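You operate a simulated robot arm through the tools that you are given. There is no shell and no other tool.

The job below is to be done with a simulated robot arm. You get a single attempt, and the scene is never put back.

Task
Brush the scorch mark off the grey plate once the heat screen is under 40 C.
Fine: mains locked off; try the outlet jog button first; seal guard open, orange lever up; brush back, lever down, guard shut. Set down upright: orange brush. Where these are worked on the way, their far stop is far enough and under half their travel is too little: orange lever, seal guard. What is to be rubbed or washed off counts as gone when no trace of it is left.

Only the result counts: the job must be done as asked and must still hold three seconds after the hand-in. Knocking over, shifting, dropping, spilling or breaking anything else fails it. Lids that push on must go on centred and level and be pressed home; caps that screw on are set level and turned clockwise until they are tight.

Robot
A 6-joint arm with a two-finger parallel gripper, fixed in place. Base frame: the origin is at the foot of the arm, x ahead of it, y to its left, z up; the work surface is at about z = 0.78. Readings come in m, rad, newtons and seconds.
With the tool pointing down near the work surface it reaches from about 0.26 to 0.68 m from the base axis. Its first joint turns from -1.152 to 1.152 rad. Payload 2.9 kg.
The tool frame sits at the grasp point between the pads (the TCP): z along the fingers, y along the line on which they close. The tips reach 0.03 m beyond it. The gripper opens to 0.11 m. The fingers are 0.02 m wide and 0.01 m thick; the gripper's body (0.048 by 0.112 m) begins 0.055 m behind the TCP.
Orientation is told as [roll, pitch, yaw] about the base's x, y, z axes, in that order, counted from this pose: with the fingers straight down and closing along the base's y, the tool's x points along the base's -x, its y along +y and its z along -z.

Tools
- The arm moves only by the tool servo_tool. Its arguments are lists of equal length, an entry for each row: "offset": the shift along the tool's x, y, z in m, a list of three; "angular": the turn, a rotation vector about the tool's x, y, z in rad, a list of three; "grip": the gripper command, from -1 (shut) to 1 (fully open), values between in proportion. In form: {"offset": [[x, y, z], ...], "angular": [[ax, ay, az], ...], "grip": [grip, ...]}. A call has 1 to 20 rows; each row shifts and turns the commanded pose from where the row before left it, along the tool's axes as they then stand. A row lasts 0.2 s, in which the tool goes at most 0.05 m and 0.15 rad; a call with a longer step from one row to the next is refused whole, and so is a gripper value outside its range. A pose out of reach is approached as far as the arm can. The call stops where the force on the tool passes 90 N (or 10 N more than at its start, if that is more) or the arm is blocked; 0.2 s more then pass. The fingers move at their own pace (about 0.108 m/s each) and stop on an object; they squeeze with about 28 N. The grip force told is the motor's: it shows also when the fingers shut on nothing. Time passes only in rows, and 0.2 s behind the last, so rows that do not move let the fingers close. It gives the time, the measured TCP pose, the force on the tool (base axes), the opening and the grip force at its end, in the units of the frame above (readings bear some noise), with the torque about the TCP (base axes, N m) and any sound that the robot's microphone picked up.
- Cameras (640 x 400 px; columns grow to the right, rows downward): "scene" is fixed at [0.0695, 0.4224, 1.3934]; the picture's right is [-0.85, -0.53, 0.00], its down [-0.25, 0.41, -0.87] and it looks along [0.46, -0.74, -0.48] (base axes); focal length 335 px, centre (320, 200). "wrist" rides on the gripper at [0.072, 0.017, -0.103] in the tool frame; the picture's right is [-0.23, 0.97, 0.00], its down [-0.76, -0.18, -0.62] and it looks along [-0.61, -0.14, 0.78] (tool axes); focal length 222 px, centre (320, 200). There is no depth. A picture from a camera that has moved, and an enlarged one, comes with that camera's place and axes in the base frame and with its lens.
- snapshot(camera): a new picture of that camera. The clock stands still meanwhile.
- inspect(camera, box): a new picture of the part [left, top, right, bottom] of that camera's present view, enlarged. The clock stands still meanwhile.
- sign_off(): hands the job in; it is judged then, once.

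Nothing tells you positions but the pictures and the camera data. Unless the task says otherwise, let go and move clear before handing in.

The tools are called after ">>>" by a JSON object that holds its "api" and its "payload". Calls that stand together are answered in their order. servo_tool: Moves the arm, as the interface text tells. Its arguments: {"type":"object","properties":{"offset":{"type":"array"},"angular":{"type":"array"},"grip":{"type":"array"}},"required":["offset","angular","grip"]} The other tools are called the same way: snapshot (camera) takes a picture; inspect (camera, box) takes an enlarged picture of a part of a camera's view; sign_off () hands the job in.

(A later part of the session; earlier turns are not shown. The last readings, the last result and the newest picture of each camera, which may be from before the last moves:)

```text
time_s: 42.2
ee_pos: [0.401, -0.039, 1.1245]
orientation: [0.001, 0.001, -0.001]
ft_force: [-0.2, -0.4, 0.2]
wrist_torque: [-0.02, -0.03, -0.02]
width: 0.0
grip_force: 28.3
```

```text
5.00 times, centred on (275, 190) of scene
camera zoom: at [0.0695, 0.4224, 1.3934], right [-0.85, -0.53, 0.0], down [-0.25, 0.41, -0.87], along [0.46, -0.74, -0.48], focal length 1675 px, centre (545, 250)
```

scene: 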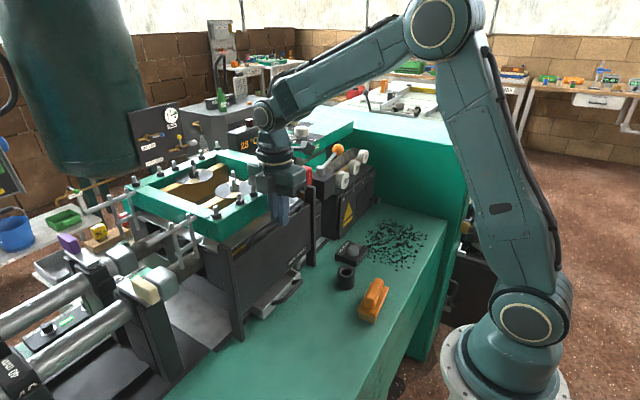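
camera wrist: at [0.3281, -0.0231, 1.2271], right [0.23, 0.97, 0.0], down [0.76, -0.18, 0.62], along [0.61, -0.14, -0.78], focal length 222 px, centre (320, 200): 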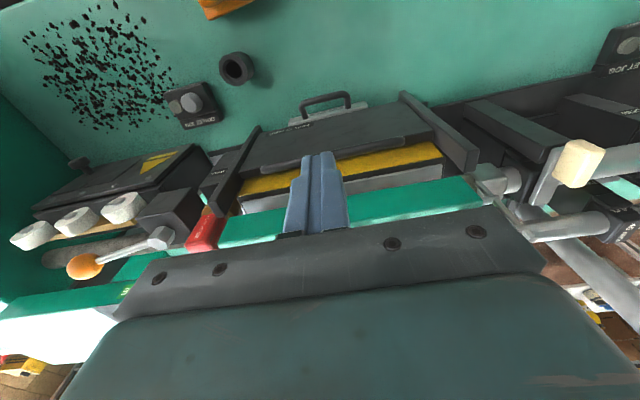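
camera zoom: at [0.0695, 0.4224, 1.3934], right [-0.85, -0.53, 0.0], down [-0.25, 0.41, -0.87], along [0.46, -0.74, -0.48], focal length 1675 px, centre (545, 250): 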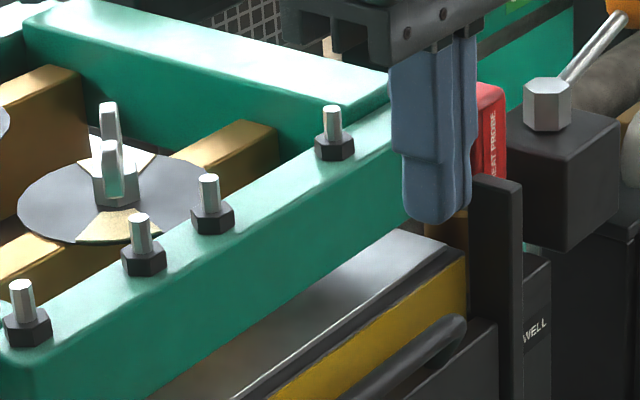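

The plate under the green frame shows a brownish patch, so the lever probably lifts the frame clear. I'll move the wrist camera over the lever to see its pivot closely.

>>> {"api": "servo_tool", "payload": {"offset": [[0, -0.042, -0.005], [0, -0.042, -0.005], [0, -0.042, -0.005], [0, -0.042, -0.005], [0, -0.042, -0.005], [0, -0.042, -0.005], [0, -0.042, -0.005]], "angular": [[0, 0, 0], [0, 0, 0], [0, 0, 0], [0, 0, 0], [0, 0, 0], [0, 0, 0], [0, 0, 0]], "grip": [-1, -1, -1, -1, -1, -1, -1]}}

>>> {"api": "snapshot", "payload": {"camera": "wrist"}}

>>> {"api": "inspect", "payload": {"camera": "wrist", "box": [220, 100, 420, 230]}}

>>> {"api": "inspect", "payload": {"camera": "scene", "box": [300, 130, 370, 190]}}

```text
time_s: 43.8
ee_pos: [0.4006, -0.3333, 1.1603]
orientation: [0.0, -0.001, 0.0]
ft_force: [-0.3, -0.1, 0.8]
wrist_torque: [0.01, -0.02, 0.01]
width: 0.0
grip_force: 27.8
```

```text
taken
camera wrist: at [0.3271, -0.3173, 1.2633], right [0.23, 0.97, 0.0], down [0.76, -0.18, 0.62], along [0.61, -0.14, -0.78], focal length 222 px, centre (320, 200)
```

wrist: 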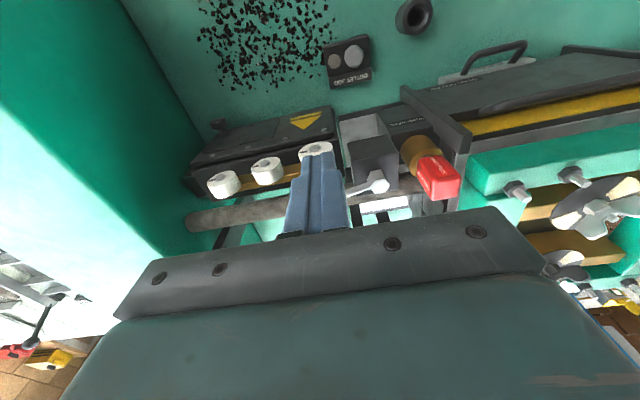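

```text
3.08 times, centred on (320, 165) of wrist
camera zoom: at [0.3271, -0.3173, 1.2633], right [0.23, 0.97, 0.0], down [0.76, -0.18, 0.62], along [0.61, -0.14, -0.78], focal length 684 px, centre (320, 308)
```

zoom: 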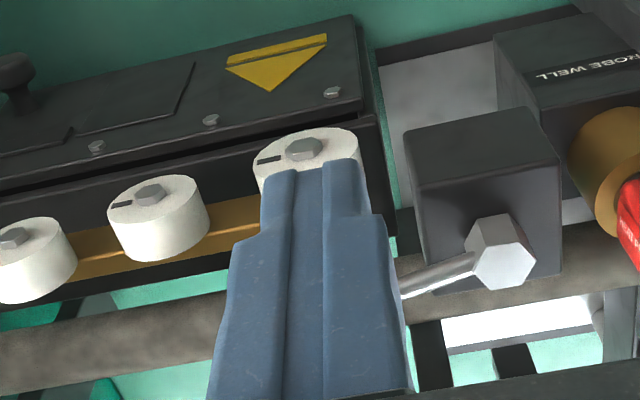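

```text
6.67 times, centred on (335, 160) of scene
camera zoom: at [0.0695, 0.4224, 1.3934], right [-0.85, -0.53, 0.0], down [-0.25, 0.41, -0.87], along [0.46, -0.74, -0.48], focal length 2233 px, centre (220, 467)
```

zoom: 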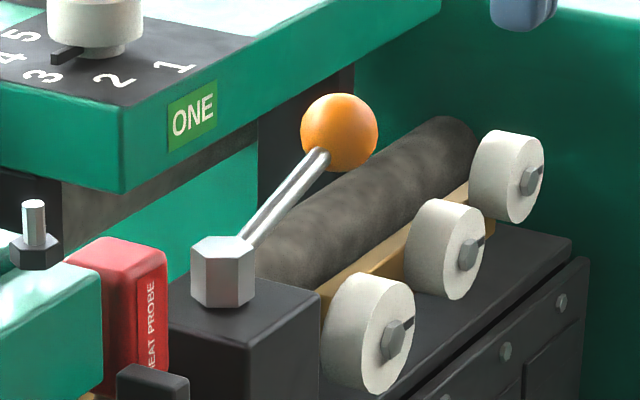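

The hub is on top of a black box and the rod slopes up toward the orange ball at about (0.501,-0.378,1.053). I'll turn the tool so the fingers close along x and hover above the ball.

>>> {"api": "servo_tool", "payload": {"offset": [[0, 0, 0], [0, 0, 0], [0, 0, 0], [0, 0, 0], [0, 0, 0], [0, 0, 0], [0, 0, 0], [0, 0, 0], [0, 0, 0], [0, 0, 0], [0, 0, 0], [0.0147, -0.0333, 0], [0.0147, -0.0333, 0], [0.0147, -0.0333, 0]], "angular": [[0, 0, -0.1428], [0, 0, -0.1428], [0, 0, -0.1428], [0, 0, -0.1428], [0, 0, -0.1428], [0, 0, -0.1428], [0, 0, -0.1428], [0, 0, -0.1428], [0, 0, -0.1428], [0, 0, -0.1428], [0, 0, -0.1428], [0, 0, 0], [0, 0, 0], [0, 0, 0]], "grip": [-0.2, -0.2, -0.2, -0.2, -0.2, -0.2, -0.2, -0.2, -0.2, -0.2, -0.2, -0.2, -0.2, -0.2]}}

>>> {"api": "snapshot", "payload": {"camera": "wrist"}}

>>> {"api": "snapshot", "payload": {"camera": "scene"}}

>>> {"api": "inspect", "payload": {"camera": "wrist", "box": [220, 60, 420, 200]}}

```text
time_s: 46.8
ee_pos: [0.492, -0.3654, 1.1553]
orientation: [0.004, -0.002, 1.57]
ft_force: [-0.4, 0.1, -0.1]
wrist_torque: [-0.03, 0.02, 0.01]
width: 0.0438
grip_force: 0.0
out of reach, approached as far as the arm can: row 14
```

```text
taken
camera wrist: at [0.4754, -0.4395, 1.2581], right [-0.97, 0.23, 0.0], down [0.18, 0.76, 0.62], along [0.14, 0.61, -0.78], focal length 222 px, centre (320, 200)
```

wrist: 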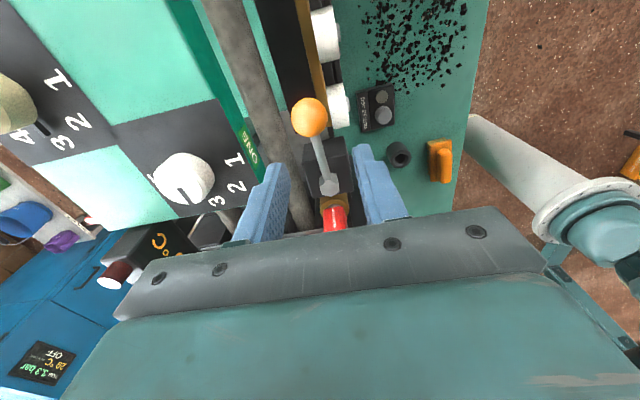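

```text
taken
```

scene: 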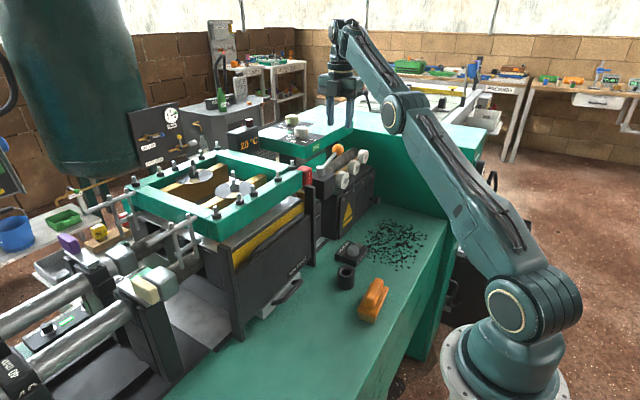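

```text
2.86 times, centred on (320, 130) of wrist
camera zoom: at [0.4754, -0.4395, 1.2581], right [-0.97, 0.23, 0.0], down [0.18, 0.76, 0.62], along [0.14, 0.61, -0.78], focal length 635 px, centre (320, 400)
```

zoom: 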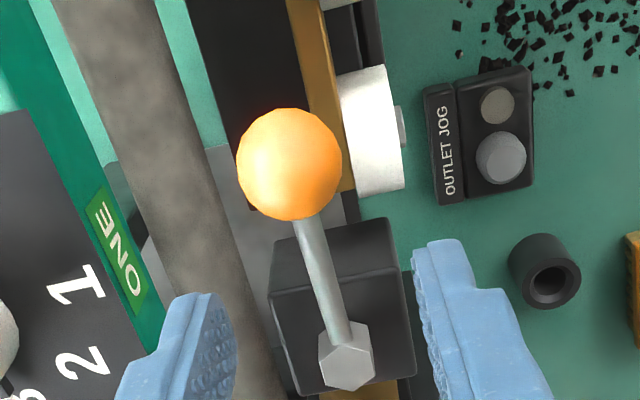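

The ball's position is confirmed at about (0.4995,-0.376,1.053). I'll descend toward it and check alignment before gripping.

>>> {"api": "servo_tool", "payload": {"offset": [[0, 0, 0.03], [0.0053, -0.004, 0.025], [0.0053, -0.0035, 0.015], [0, 0, 0]], "angular": [[0, 0, 0], [0, 0, 0], [0, 0, 0], [0, 0, 0]], "grip": [-0.2, -0.2, -0.2, -0.2]}}

>>> {"api": "inspect", "payload": {"camera": "wrist", "box": [220, 60, 420, 220]}}

>>> {"api": "inspect", "payload": {"camera": "scene", "box": [290, 90, 390, 190]}}

```text
time_s: 47.8
ee_pos: [0.4979, -0.3783, 1.0864]
orientation: [0.001, 0.002, 1.571]
ft_force: [-0.3, 0.5, -0.2]
wrist_torque: [-0.01, 0.01, -0.01]
width: 0.044
grip_force: 0.0
```

```text
2.50 times, centred on (320, 140) of wrist
camera zoom: at [0.4806, -0.4513, 1.1886], right [-0.97, 0.23, 0.0], down [0.18, 0.76, 0.62], along [0.14, 0.61, -0.78], focal length 555 px, centre (320, 350)
```

zoom: 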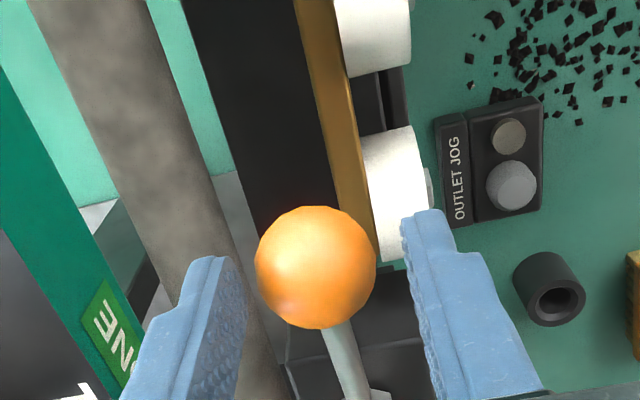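

```text
4.00 times, centred on (340, 140) of scene
camera zoom: at [0.0695, 0.4224, 1.3934], right [-0.85, -0.53, 0.0], down [-0.25, 0.41, -0.87], along [0.46, -0.74, -0.48], focal length 1340 px, centre (240, 440)
```

zoom: 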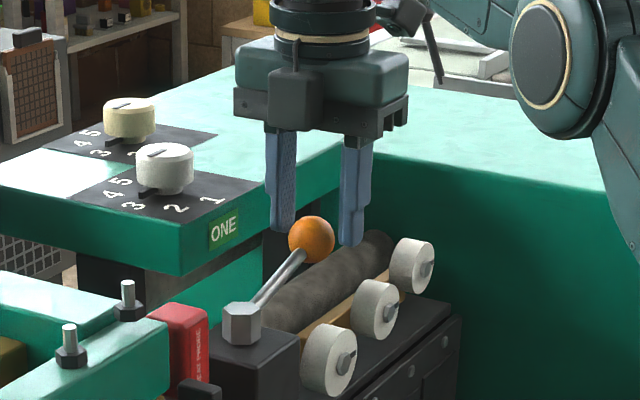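

The ball is centred between the fingers. I'll lower 2.2 cm and close on it.

>>> {"api": "servo_tool", "payload": {"offset": [[0, 0, 0.012], [0, 0, 0.01], [0, 0, 0], [0, 0, 0], [0, 0, 0]], "angular": [[0, 0, 0], [0, 0, 0], [0, 0, 0], [0, 0, 0], [0, 0, 0]], "grip": [-0.2, -0.2, -0.2, -1, -1]}}

>>> {"api": "inspect", "payload": {"camera": "scene", "box": [290, 90, 390, 190]}}

```text
time_s: 49.0
ee_pos: [0.4979, -0.3787, 1.0633]
orientation: [-0.001, 0.0, 1.571]
ft_force: [5.5, -2.5, -0.5]
wrist_torque: [-0.43, -0.13, -0.09]
width: 0.0331
grip_force: 45.2
```

```text
4.00 times, centred on (340, 140) of scene
camera zoom: at [0.0697, 0.4223, 1.3934], right [-0.85, -0.53, 0.0], down [-0.25, 0.41, -0.87], along [0.46, -0.74, -0.48], focal length 1340 px, centre (240, 440)
```

zoom: 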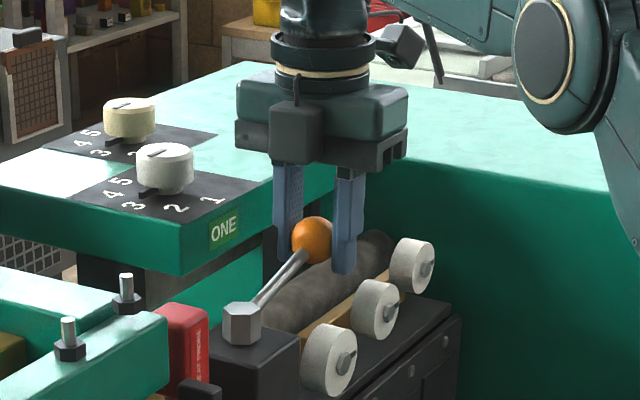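

The ball is held (33 mm). I'll raise it a little along the arc about the hub and read the force.

>>> {"api": "servo_tool", "payload": {"offset": [[-0.0015, 0, -0.006], [-0.0025, 0, -0.008], [0, 0, 0]], "angular": [[0, 0, 0], [0, 0, 0], [0, 0, 0]], "grip": [-1, -1, -1]}}

>>> {"api": "snapshot", "payload": {"camera": "scene"}}

>>> {"api": "inspect", "payload": {"camera": "scene", "box": [290, 90, 390, 190]}}

```text
time_s: 49.8
ee_pos: [0.4969, -0.3756, 1.0739]
orientation: [0.009, -0.007, 1.572]
ft_force: [-0.6, -7.1, -32.9]
wrist_torque: [-0.01, 0.05, 0.15]
width: 0.0329
grip_force: 45.1
```

```text
taken
```

scene: 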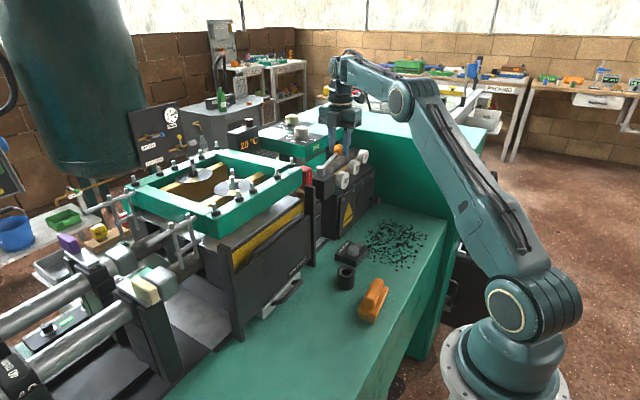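

```text
4.00 times, centred on (340, 140) of scene
camera zoom: at [0.07, 0.4218, 1.3935], right [-0.85, -0.53, 0.0], down [-0.25, 0.41, -0.87], along [0.46, -0.74, -0.49], focal length 1340 px, centre (240, 440)
```

zoom: 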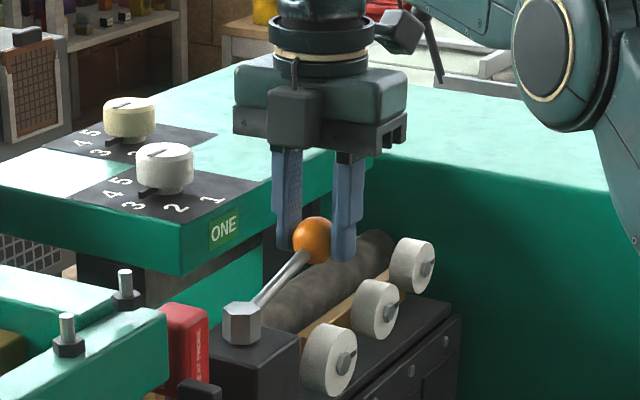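

The ball slipped in the pads at 33 N without the lever moving. Before trying another way I'll enlarge the seal unit and the lever area.

>>> {"api": "inspect", "payload": {"camera": "scene", "box": [190, 170, 320, 270]}}

>>> {"api": "inspect", "payload": {"camera": "scene", "box": [310, 130, 370, 180]}}

>>> {"api": "snapshot", "payload": {"camera": "wrist"}}

>>> {"api": "inspect", "payload": {"camera": "wrist", "box": [240, 60, 400, 240]}}

```text
4.00 times, centred on (255, 220) of scene
camera zoom: at [0.07, 0.4218, 1.3935], right [-0.85, -0.53, 0.0], down [-0.25, 0.41, -0.87], along [0.46, -0.74, -0.49], focal length 1340 px, centre (580, 120)
```

zoom: 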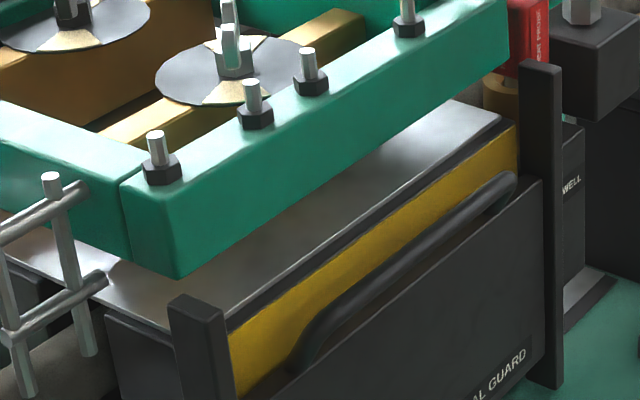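

```text
8.00 times, centred on (340, 155) of scene
camera zoom: at [0.07, 0.4218, 1.3935], right [-0.85, -0.53, 0.0], down [-0.25, 0.41, -0.87], along [0.46, -0.74, -0.49], focal length 2680 px, centre (160, 560)
```

zoom: 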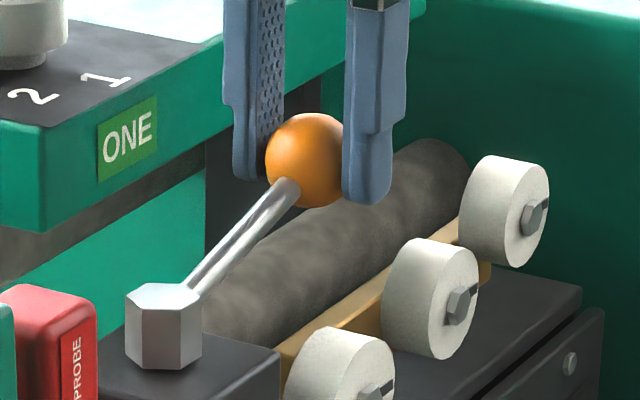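

```text
taken
camera wrist: at [0.4801, -0.4491, 1.1766], right [-0.97, 0.23, 0.01], down [0.18, 0.76, 0.63], along [0.14, 0.61, -0.78], focal length 222 px, centre (320, 200)
```

wrist: 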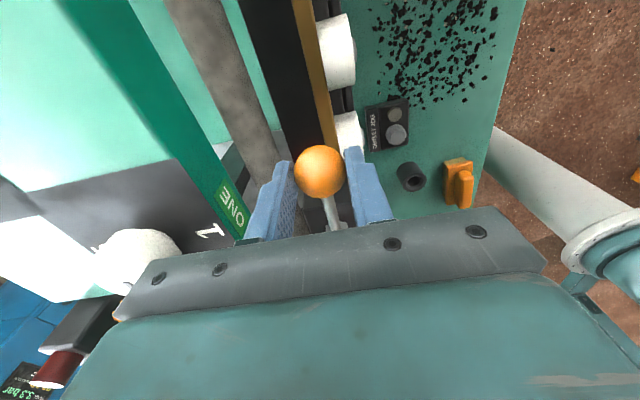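

```text
2.22 times, centred on (320, 150) of wrist
camera zoom: at [0.4801, -0.4491, 1.1766], right [-0.97, 0.23, 0.01], down [0.18, 0.76, 0.63], along [0.14, 0.61, -0.78], focal length 494 px, centre (320, 311)
```

zoom: 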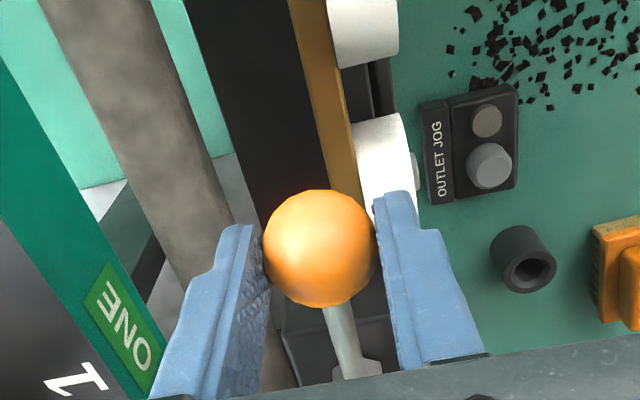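

The lever angle is unchanged. I'll re-centre on the ball and test whether it yields sideways (rotation about a vertical axis) with a few millimetres.

>>> {"api": "servo_tool", "payload": {"offset": [[0.002, 0, 0.006], [0.002, 0, 0.006], [0, 0.003, 0], [0, 0.003, 0], [0, 0, 0]], "angular": [[0, 0, 0], [0, 0, 0], [0, 0, 0], [0, 0, 0], [0, 0, 0]], "grip": [-1, -1, -1, -1, -1]}}

>>> {"api": "inspect", "payload": {"camera": "scene", "box": [310, 130, 370, 180]}}

```text
time_s: 51.0
ee_pos: [0.493, -0.3786, 1.0703]
orientation: [-0.006, 0.004, 1.571]
ft_force: [6.4, 17.9, 30.1]
wrist_torque: [0.31, -0.2, -0.09]
width: 0.0329
grip_force: 45.1
```

```text
8.00 times, centred on (340, 155) of scene
camera zoom: at [0.0692, 0.4233, 1.3931], right [-0.85, -0.53, 0.0], down [-0.25, 0.41, -0.88], along [0.46, -0.74, -0.48], focal length 2680 px, centre (160, 560)
```

zoom: 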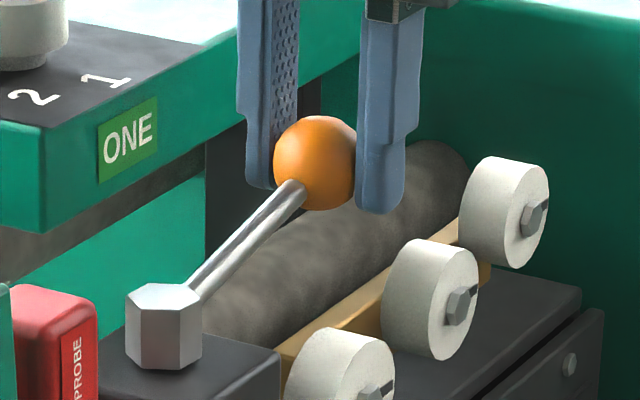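

The ball yielded 4 mm toward –x at only 6 N, so the lever seems to turn about a different axis. I'll ease the other loads and continue a little to learn its path.

>>> {"api": "servo_tool", "payload": {"offset": [[-0.002, 0, -0.004], [0, 0.005, 0], [0, 0.005, 0], [0, 0, 0]], "angular": [[0, 0, 0], [0, 0, 0], [0, 0, 0], [0, 0, 0]], "grip": [-1, -1, -1, -1]}}

>>> {"api": "inspect", "payload": {"camera": "scene", "box": [310, 130, 370, 180]}}

>>> {"api": "inspect", "payload": {"camera": "wrist", "box": [240, 60, 400, 240]}}

```text
time_s: 52.0
ee_pos: [0.4814, -0.3778, 1.0703]
orientation: [0.001, 0.002, 1.568]
ft_force: [5.7, -4.4, 11.0]
wrist_torque: [-0.36, -0.13, -0.43]
width: 0.0328
grip_force: 44.9
```

```text
8.00 times, centred on (340, 155) of scene
camera zoom: at [0.0695, 0.4224, 1.3934], right [-0.85, -0.53, 0.0], down [-0.25, 0.41, -0.87], along [0.46, -0.74, -0.48], focal length 2680 px, centre (160, 560)
```

zoom: 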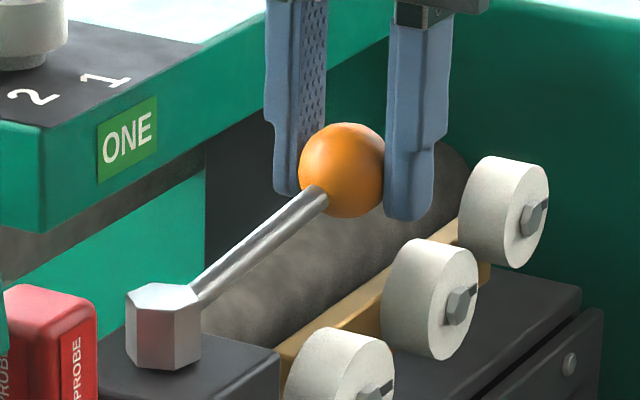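

```text
2.22 times, centred on (320, 150) of wrist
camera zoom: at [0.464, -0.4518, 1.1728], right [-0.97, 0.23, 0.0], down [0.18, 0.76, 0.62], along [0.14, 0.61, -0.78], focal length 494 px, centre (320, 311)
```

zoom: 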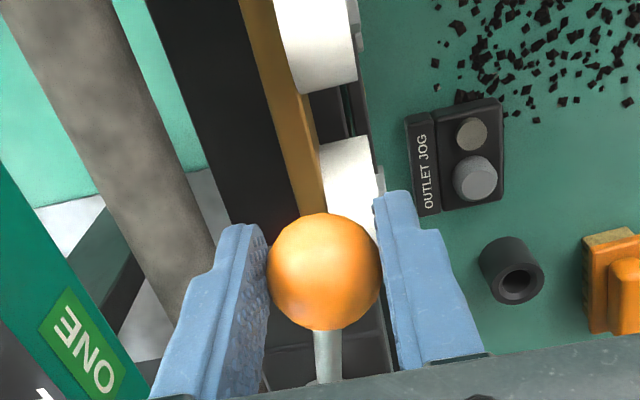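

The lever swings horizontally about its hub. I'll check whether anything else (frame, plate) moves with it.

>>> {"api": "inspect", "payload": {"camera": "scene", "box": [190, 170, 320, 270]}}

>>> {"api": "snapshot", "payload": {"camera": "scene"}}

>>> {"api": "inspect", "payload": {"camera": "scene", "box": [280, 140, 380, 240]}}

```text
4.00 times, centred on (255, 220) of scene
camera zoom: at [0.0695, 0.4224, 1.3934], right [-0.85, -0.53, 0.0], down [-0.25, 0.41, -0.87], along [0.46, -0.74, -0.48], focal length 1340 px, centre (580, 120)
```

zoom: 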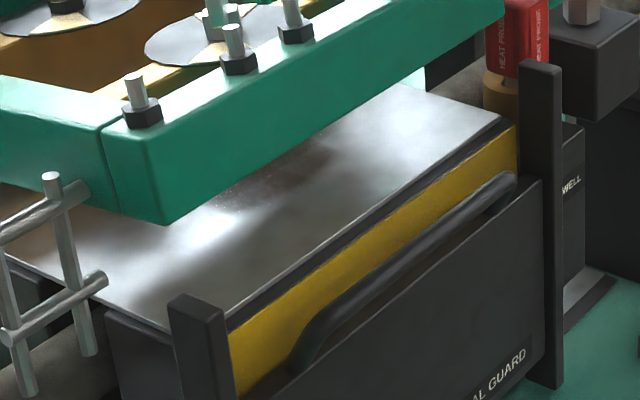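

```text
taken
```

scene: 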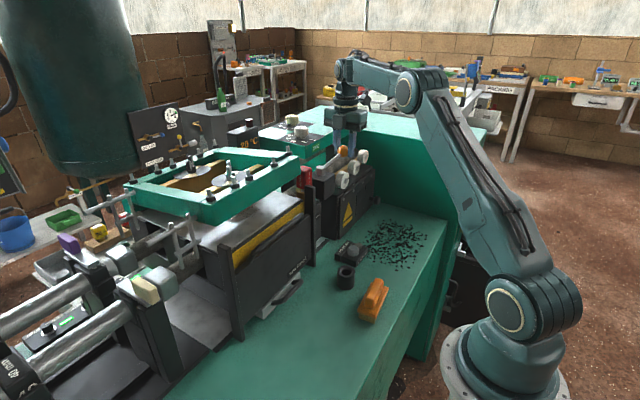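

```text
4.00 times, centred on (330, 190) of scene
camera zoom: at [0.0695, 0.4224, 1.3934], right [-0.85, -0.53, 0.0], down [-0.25, 0.41, -0.87], along [0.46, -0.74, -0.48], focal length 1340 px, centre (280, 240)
```

zoom: 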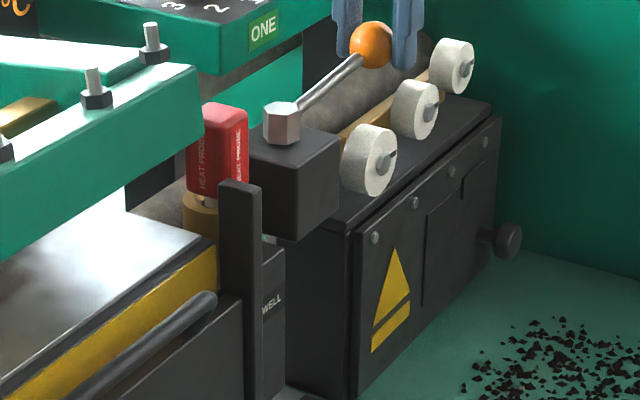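

Turning the lever lifts the green frame, and a brownish scorch mark is now visible on the grey plate beneath. I'll carry on swinging the lever along its arc, turning the tool with it.

>>> {"api": "servo_tool", "payload": {"offset": [[-0.0023, 0.0095, -0.001], [-0.0023, 0.0095, 0], [-0.0023, 0.0095, 0], [-0.0023, 0.0095, 0], [-0.0023, 0.0095, 0], [0, 0, 0]], "angular": [[0, 0, 0.1], [0, 0, 0.1], [0, 0, 0.1], [0, 0, 0.1], [0, 0, 0.1], [0, 0, 0]], "grip": [-1, -1, -1, -1, -1, -1]}}

>>> {"api": "snapshot", "payload": {"camera": "scene"}}

>>> {"api": "snapshot", "payload": {"camera": "wrist"}}

```text
time_s: 53.4
ee_pos: [0.4385, -0.3584, 1.0697]
orientation: [0.003, -0.001, 1.063]
ft_force: [-14.4, -21.0, -14.9]
wrist_torque: [-0.56, 0.29, -0.06]
width: 0.0329
grip_force: 45.5
```

```text
taken
```

scene: 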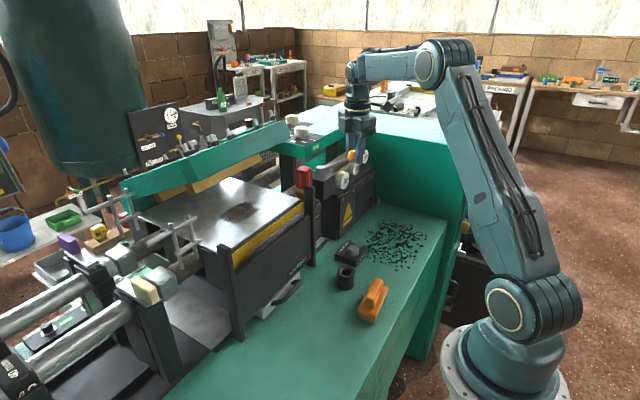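

```text
taken
camera wrist: at [0.3879, -0.4147, 1.1727], right [-0.74, 0.67, 0.0], down [0.53, 0.58, 0.62], along [0.42, 0.46, -0.78], focal length 222 px, centre (320, 200)
```

wrist: 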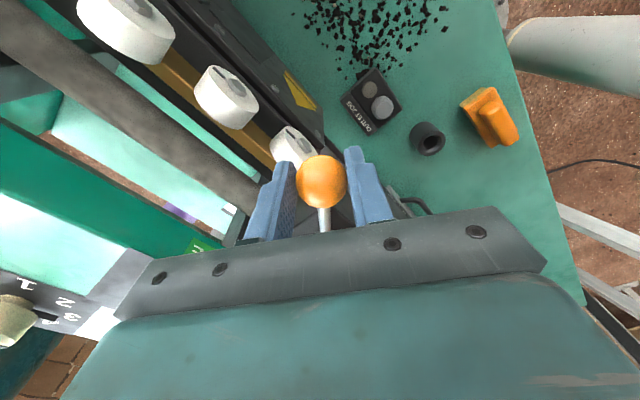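

The green frame swings up like a lid and the grey plate with a dark scorch mark is exposed. I'll continue the lever along its arc to its stop.

>>> {"api": "servo_tool", "payload": {"offset": [[0.001, 0.0096, -0.001], [-0.002, 0.0096, 0], [-0.002, 0.0096, 0], [-0.002, 0.0096, 0], [0, 0, 0]], "angular": [[0, 0, 0.1], [0, 0, 0.1], [0, 0, 0.1], [0, 0, 0.1], [0, 0, 0]], "grip": [-1, -1, -1, -1, -1]}}

>>> {"api": "snapshot", "payload": {"camera": "scene"}}

```text
time_s: 54.6
ee_pos: [0.4133, -0.3293, 1.0707]
orientation: [0.004, 0.0, 0.67]
ft_force: [-3.8, -0.1, -26.7]
wrist_torque: [0.07, 0.08, 0.15]
width: 0.033
grip_force: 45.1
```

```text
taken
```

scene: 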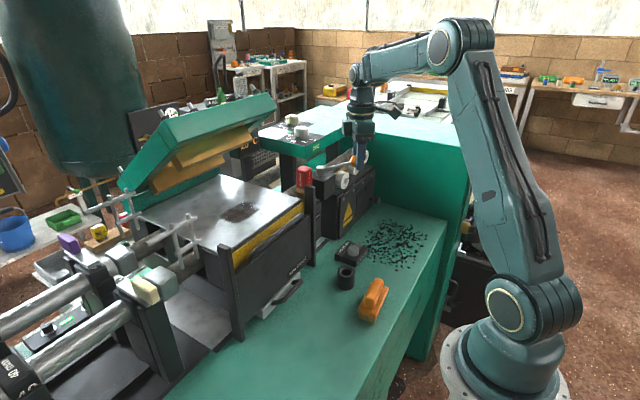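

The lid keeps opening. I'll continue the lever in smaller batches, easing down slightly to relieve the vertical load.

>>> {"api": "servo_tool", "payload": {"offset": [[-0.002, 0.0096, 0.002], [-0.002, 0.0096, 0], [-0.002, 0.0096, 0], [0, 0, 0]], "angular": [[0, 0, 0.1], [0, 0, 0.1], [0, 0, 0.1], [0, 0, 0]], "grip": [-1, -1, -1, -1]}}

>>> {"api": "snapshot", "payload": {"camera": "scene"}}

```text
time_s: 55.6
ee_pos: [0.4026, -0.3038, 1.0709]
orientation: [-0.003, -0.002, 0.37]
ft_force: [11.0, 3.4, -9.5]
wrist_torque: [0.05, -0.04, 0.02]
width: 0.0332
grip_force: 45.0
```

```text
taken
```

scene: 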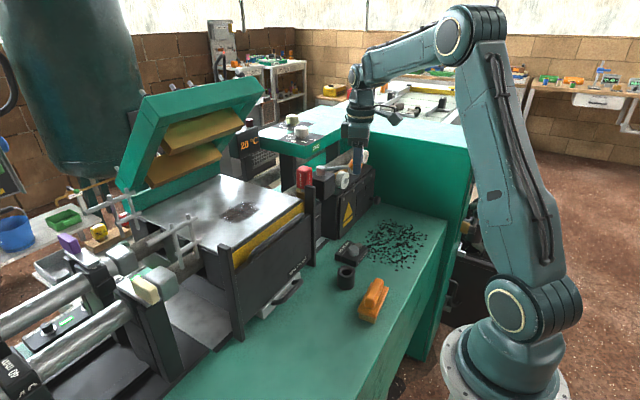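

The lid is at about 50–60°. I'll continue to the stop.

>>> {"api": "servo_tool", "payload": {"offset": [[-0.003, 0.0096, 0.001], [-0.002, 0.0096, 0], [-0.002, 0.0096, 0], [0, 0, 0]], "angular": [[0, 0, 0.1], [0, 0, 0.1], [0, 0, 0.1], [0, 0, 0]], "grip": [-1, -1, -1, -1]}}

>>> {"api": "snapshot", "payload": {"camera": "scene"}}

```text
time_s: 56.6
ee_pos: [0.401, -0.2807, 1.069]
orientation: [-0.009, -0.009, 0.053]
ft_force: [4.7, -53.7, 0.4]
wrist_torque: [-0.75, 0.41, -0.26]
width: 0.0332
grip_force: 45.4
```

```text
taken
```

scene: 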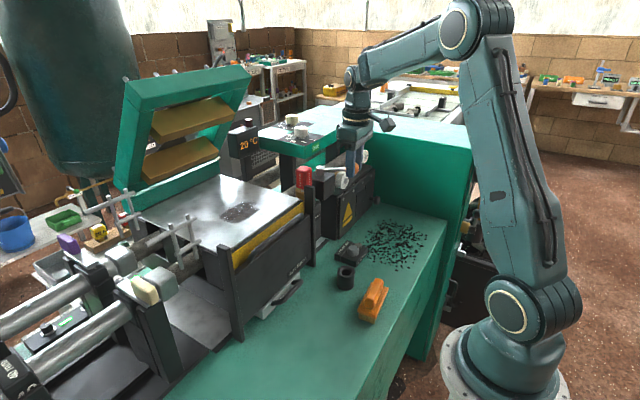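

The lever reached its stop (54 N) pointing toward the robot, and the lid stands open. I'll ease off, release and rise.

>>> {"api": "servo_tool", "payload": {"offset": [[0, -0.004, 0], [0, 0, 0], [0, 0, 0], [0, 0, 0], [0, 0, -0.02], [0, 0, -0.03], [0, 0, -0.04]], "angular": [[0, 0, 0], [0, 0, 0], [0, 0, 0], [0, 0, 0], [0, 0, 0], [0, 0, 0], [0, 0, 0]], "grip": [-1, -0.1, -0.1, -0.1, -0.1, -0.1, -0.1]}}

>>> {"api": "snapshot", "payload": {"camera": "scene"}}

>>> {"api": "snapshot", "payload": {"camera": "wrist"}}

>>> {"api": "inspect", "payload": {"camera": "scene", "box": [180, 160, 320, 280]}}

```text
time_s: 58.2
ee_pos: [0.4017, -0.2758, 1.16]
orientation: [0.002, 0.001, 0.071]
ft_force: [0.3, 0.8, 0.7]
wrist_torque: [0.03, 0.01, -0.02]
width: 0.0495
grip_force: 0.0
```

```text
taken
```

scene: 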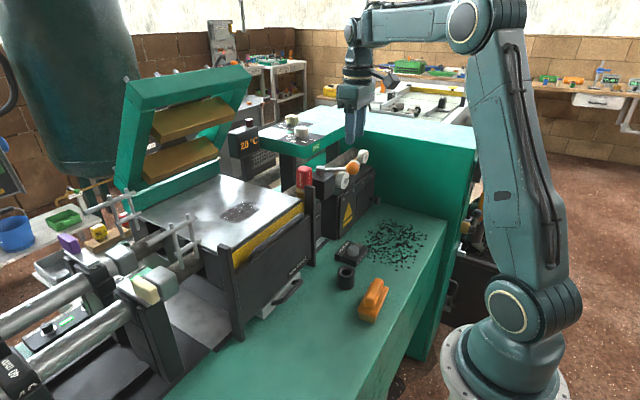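

```text
taken
camera wrist: at [0.3274, -0.2651, 1.263], right [0.16, 0.99, 0.0], down [0.77, -0.12, 0.62], along [0.62, -0.1, -0.78], focal length 222 px, centre (320, 200)
```

wrist: 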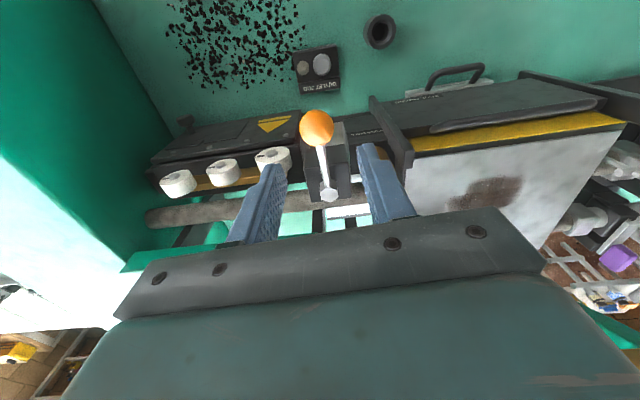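

```text
3.33 times, centred on (250, 220) of scene
camera zoom: at [0.0695, 0.4224, 1.3934], right [-0.85, -0.53, 0.0], down [-0.25, 0.41, -0.87], along [0.46, -0.74, -0.48], focal length 1117 px, centre (553, 133)
```

zoom: 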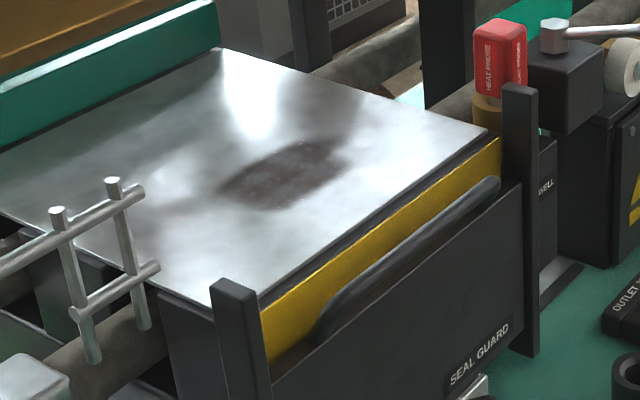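

The lid stays open. The scorch mark lies at about x 0.538–0.607, y -0.10–0.01 on the plate at z≈0.99. Next I'll go over the orange brush to see its exact pose.

>>> {"api": "servo_tool", "payload": {"offset": [[0.03, 0.029, 0.02], [0.03, 0.029, 0.03], [0.03, 0.029, 0.03], [0.03, 0.029, 0.03], [0, 0, 0.03]], "angular": [[0, 0, 0.07], [0, 0, 0], [0, 0, 0], [0, 0, 0], [0, 0, 0]], "grip": [0, 0, 0, 0, 0]}}

>>> {"api": "snapshot", "payload": {"camera": "wrist"}}

>>> {"api": "inspect", "payload": {"camera": "wrist", "box": [220, 20, 420, 180]}}

>>> {"api": "inspect", "payload": {"camera": "scene", "box": [330, 250, 430, 340]}}

```text
refused: row 2 steps farther than a row can; nothing moved
```

```text
taken
camera wrist: at [0.3274, -0.2651, 1.263], right [0.16, 0.99, 0.0], down [0.77, -0.12, 0.62], along [0.62, -0.1, -0.78], focal length 222 px, centre (320, 200)
```

wrist: 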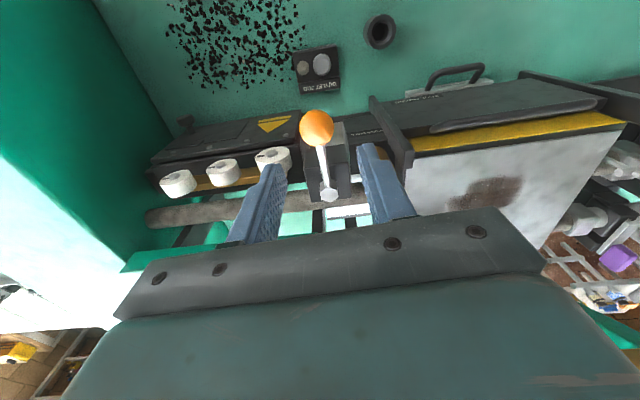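

```text
2.50 times, centred on (320, 100) of wrist
camera zoom: at [0.3274, -0.2651, 1.263], right [0.16, 0.99, 0.0], down [0.77, -0.12, 0.62], along [0.62, -0.1, -0.78], focal length 555 px, centre (320, 450)
```

zoom: 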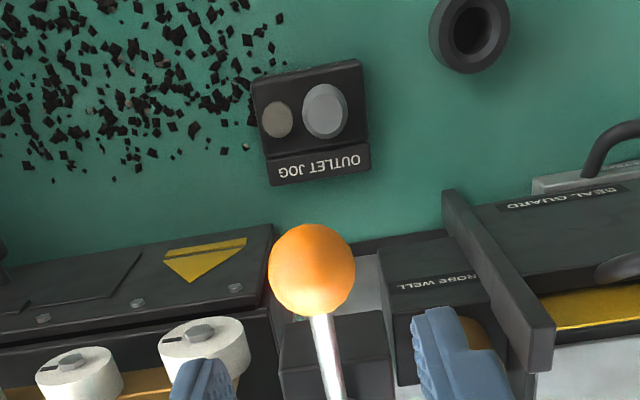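

```text
4.44 times, centred on (380, 295) of scene
camera zoom: at [0.0695, 0.4224, 1.3934], right [-0.85, -0.53, 0.0], down [-0.25, 0.41, -0.87], along [0.46, -0.74, -0.48], focal length 1489 px, centre (53, -222)
```

zoom: 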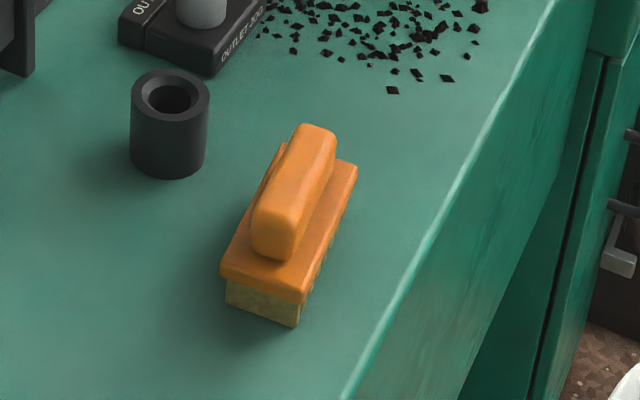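

That step was too long. The brush lies with its length nearly along y, centred near (0.268,-0.135). I'll move there in smaller steps and then turn the tool so the fingers close along x.

>>> {"api": "servo_tool", "payload": {"offset": [[0.0223, 0.0235, 0.0267], [0.0223, 0.0235, 0.0267], [0.0223, 0.0235, 0.0267], [0.0223, 0.0235, 0.0267], [0.0223, 0.0235, 0.0267], [0.0223, 0.0235, 0.0267], [0, 0, 0], [0, 0, 0], [0, 0, 0], [0, 0, 0], [0, 0, 0], [0, 0, 0], [0, 0, 0], [0, 0, 0], [0, 0, 0], [0, 0, 0], [0, 0, 0]], "angular": [[0, 0, 0], [0, 0, 0], [0, 0, 0], [0, 0, 0], [0, 0, 0], [0, 0, 0], [0, 0, -0.1363], [0, 0, -0.1363], [0, 0, -0.1363], [0, 0, -0.1363], [0, 0, -0.1363], [0, 0, -0.1363], [0, 0, -0.1363], [0, 0, -0.1363], [0, 0, -0.1363], [0, 0, -0.1363], [0, 0, -0.1363]], "grip": [0, 0, 0, 0, 0, 0, 0, 0, 0, 0, 0, 0, 0, 0, 0, 0, 0]}}

>>> {"api": "snapshot", "payload": {"camera": "wrist"}}

>>> {"api": "inspect", "payload": {"camera": "wrist", "box": [220, 40, 420, 200]}}

>>> {"api": "snapshot", "payload": {"camera": "scene"}}

```text
time_s: 61.8
ee_pos: [0.2575, -0.1462, 0.9988]
orientation: [0.0, 0.0, 1.574]
ft_force: [-0.1, -0.4, -0.4]
wrist_torque: [0.03, 0.03, -0.02]
width: 0.0551
grip_force: 0.1
```

```text
taken
camera wrist: at [0.2405, -0.219, 1.1013], right [-0.97, 0.23, 0.0], down [0.18, 0.76, 0.62], along [0.14, 0.61, -0.78], focal length 222 px, centre (320, 200)
```

wrist: 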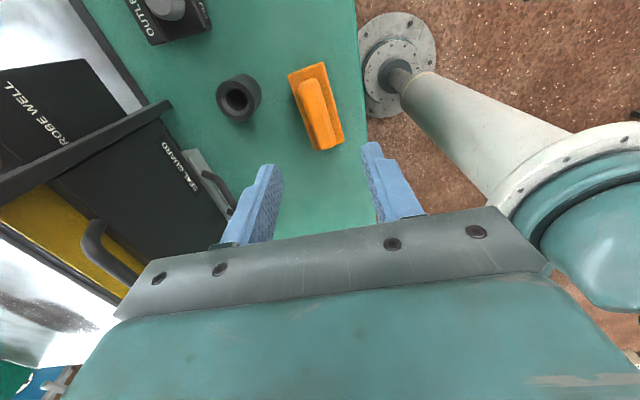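

```text
2.50 times, centred on (320, 120) of wrist
camera zoom: at [0.2405, -0.219, 1.1013], right [-0.97, 0.23, 0.0], down [0.18, 0.76, 0.62], along [0.14, 0.61, -0.78], focal length 555 px, centre (320, 400)
```

zoom: 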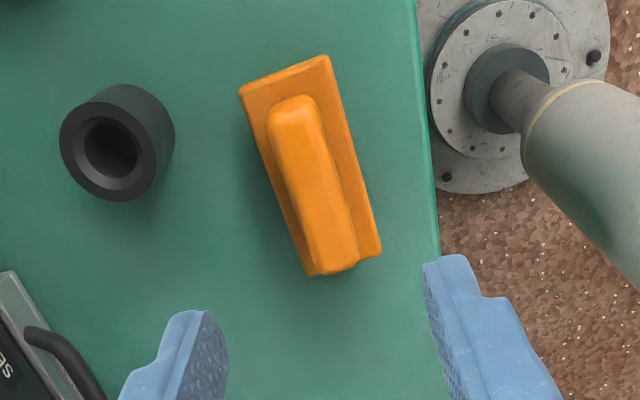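

```text
taken
```

scene: 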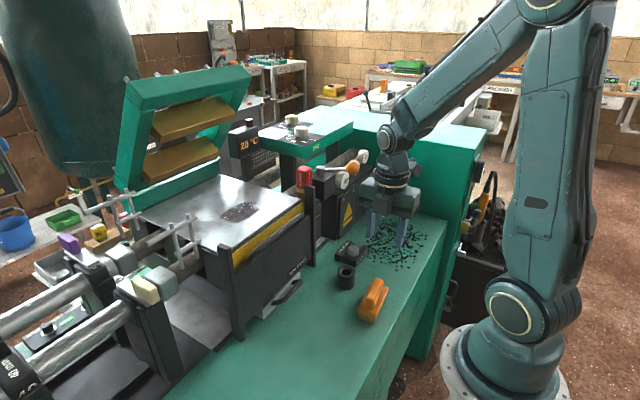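

The brush is centred near (0.261,-0.135), turned about 5°, with its handle top near z 0.83. I'll align the tool with it, narrow the opening and descend to just above.

>>> {"api": "servo_tool", "payload": {"offset": [[-0.011, -0.0035, 0.02], [0, 0, 0.04], [0, 0, 0.04], [0, 0, 0.03], [0, 0, 0]], "angular": [[0, 0, -0.09], [0, 0, 0], [0, 0, 0], [0, 0, 0], [0, 0, 0]], "grip": [-0.27, -0.27, -0.27, -0.27, -0.27]}}

>>> {"api": "snapshot", "payload": {"camera": "wrist"}}

>>> {"api": "inspect", "payload": {"camera": "wrist", "box": [220, 60, 420, 220]}}

>>> {"api": "inspect", "payload": {"camera": "scene", "box": [330, 230, 430, 330]}}

```text
time_s: 63.0
ee_pos: [0.2607, -0.1361, 0.8698]
orientation: [-0.001, -0.001, 1.659]
ft_force: [0.4, 0.5, 0.2]
wrist_torque: [0.01, -0.02, 0.02]
width: 0.0399
grip_force: 0.2
```

```text
taken
camera wrist: at [0.2496, -0.2099, 0.973], right [-0.99, 0.14, 0.0], down [0.11, 0.77, 0.62], along [0.09, 0.62, -0.78], focal length 222 px, centre (320, 200)
```

wrist: 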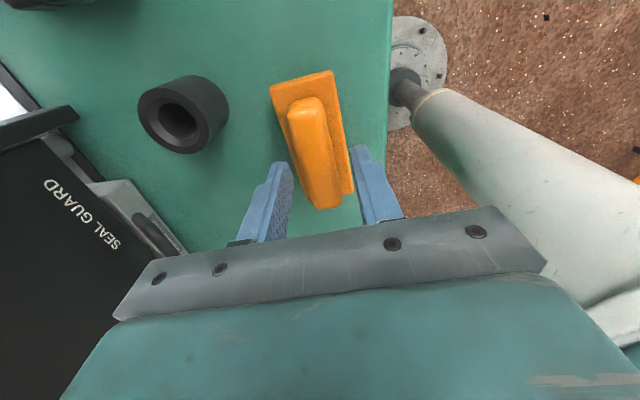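

```text
2.50 times, centred on (320, 140) of wrist
camera zoom: at [0.2496, -0.2099, 0.973], right [-0.99, 0.14, 0.0], down [0.11, 0.77, 0.62], along [0.09, 0.62, -0.78], focal length 555 px, centre (320, 350)
```

zoom: 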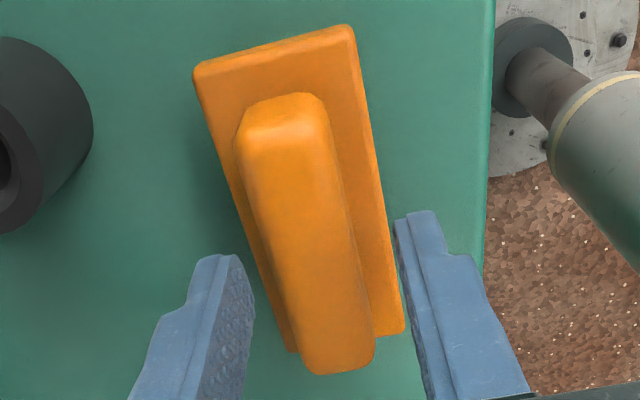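

```text
4.00 times, centred on (380, 280) of scene
camera zoom: at [0.0695, 0.4224, 1.3934], right [-0.85, -0.53, 0.0], down [-0.25, 0.41, -0.87], along [0.46, -0.74, -0.48], focal length 1340 px, centre (80, -120)
```

zoom: 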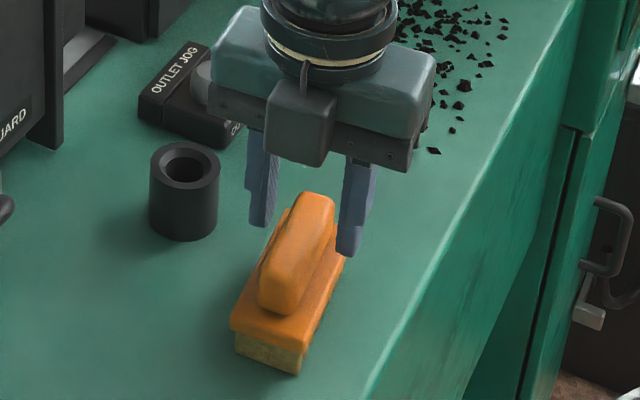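

The brush handle is about 4 mm toward +x of the tool centre. I'll correct that and lower slowly to where the tips are just above the brush's base plate.

>>> {"api": "servo_tool", "payload": {"offset": [[0, -0.004, 0], [0, 0, 0.01], [0, 0, 0.01], [0, 0, 0.008], [0, 0, 0]], "angular": [[0, 0, 0], [0, 0, 0], [0, 0, 0], [0, 0, 0], [0, 0, 0]], "grip": [-0.27, -0.27, -0.27, -0.27, -0.27]}}

>>> {"api": "inspect", "payload": {"camera": "wrist", "box": [220, 60, 420, 220]}}

>>> {"api": "inspect", "payload": {"camera": "scene", "box": [340, 250, 420, 330]}}

```text
time_s: 64.2
ee_pos: [0.2667, -0.1365, 0.843]
orientation: [-0.004, 0.002, 1.659]
ft_force: [-4.5, 6.9, 84.7]
wrist_torque: [0.13, 2.13, -0.14]
width: 0.0419
grip_force: 2.0
```

```text
2.50 times, centred on (320, 140) of wrist
camera zoom: at [0.2549, -0.2096, 0.9463], right [-0.99, 0.14, 0.0], down [0.11, 0.78, 0.62], along [0.09, 0.62, -0.78], focal length 555 px, centre (320, 350)
```

zoom: 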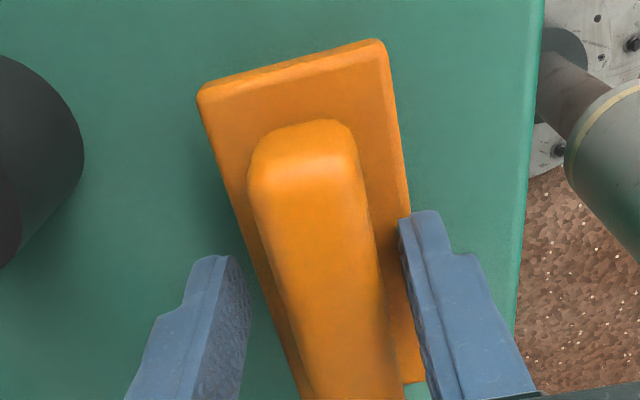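

```text
5.00 times, centred on (380, 290) of scene
camera zoom: at [0.0687, 0.4229, 1.3932], right [-0.85, -0.53, 0.0], down [-0.25, 0.41, -0.88], along [0.46, -0.74, -0.48], focal length 1675 px, centre (20, -250)
```

zoom: 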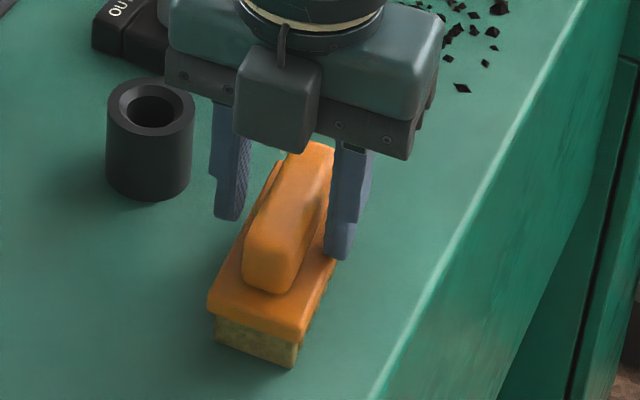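

The near finger is pressing on the brush's base (85 N), so I'll back up 4 mm at once and then close on the handle.

>>> {"api": "servo_tool", "payload": {"offset": [[0, 0, -0.007], [0, 0, 0], [0, 0, 0], [0, 0, 0], [0, 0, 0]], "angular": [[0, 0, 0], [0, 0, 0], [0, 0, 0], [0, 0, 0], [0, 0, 0]], "grip": [-0.27, -0.27, -1, -1, -1]}}

>>> {"api": "inspect", "payload": {"camera": "wrist", "box": [220, 60, 420, 220]}}

>>> {"api": "inspect", "payload": {"camera": "scene", "box": [340, 250, 420, 330]}}

```text
time_s: 65.4
ee_pos: [0.2655, -0.1348, 0.8482]
orientation: [-0.001, 0.0, 1.66]
ft_force: [0.6, 0.6, -0.1]
wrist_torque: [-0.01, 0.0, -0.02]
width: 0.0235
grip_force: 28.1
```

```text
2.50 times, centred on (320, 140) of wrist
camera zoom: at [0.2552, -0.2095, 0.9511], right [-0.99, 0.14, 0.0], down [0.11, 0.77, 0.62], along [0.09, 0.62, -0.78], focal length 555 px, centre (320, 350)
```

zoom: 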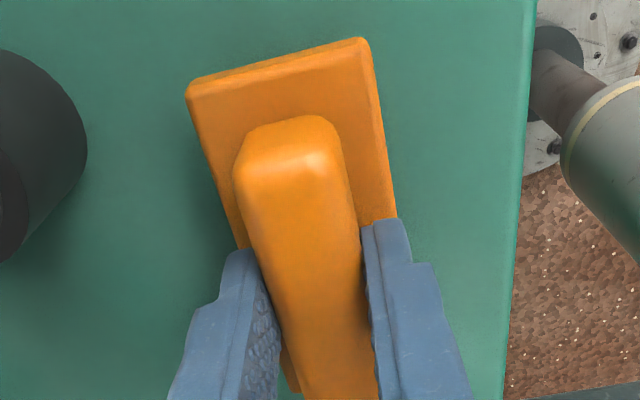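

```text
5.00 times, centred on (380, 290) of scene
camera zoom: at [0.0695, 0.4224, 1.3934], right [-0.85, -0.53, 0.0], down [-0.25, 0.41, -0.87], along [0.46, -0.74, -0.48], focal length 1675 px, centre (20, -250)
```

zoom: 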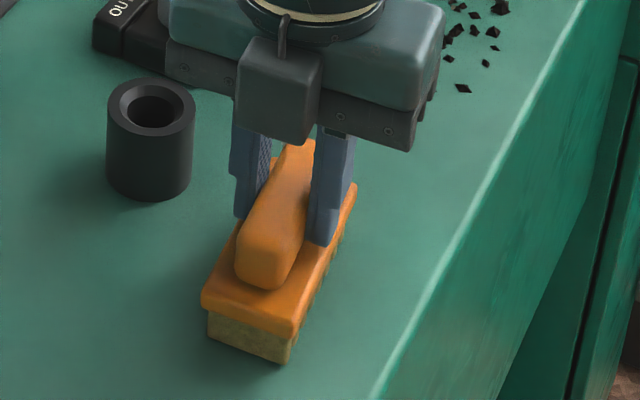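

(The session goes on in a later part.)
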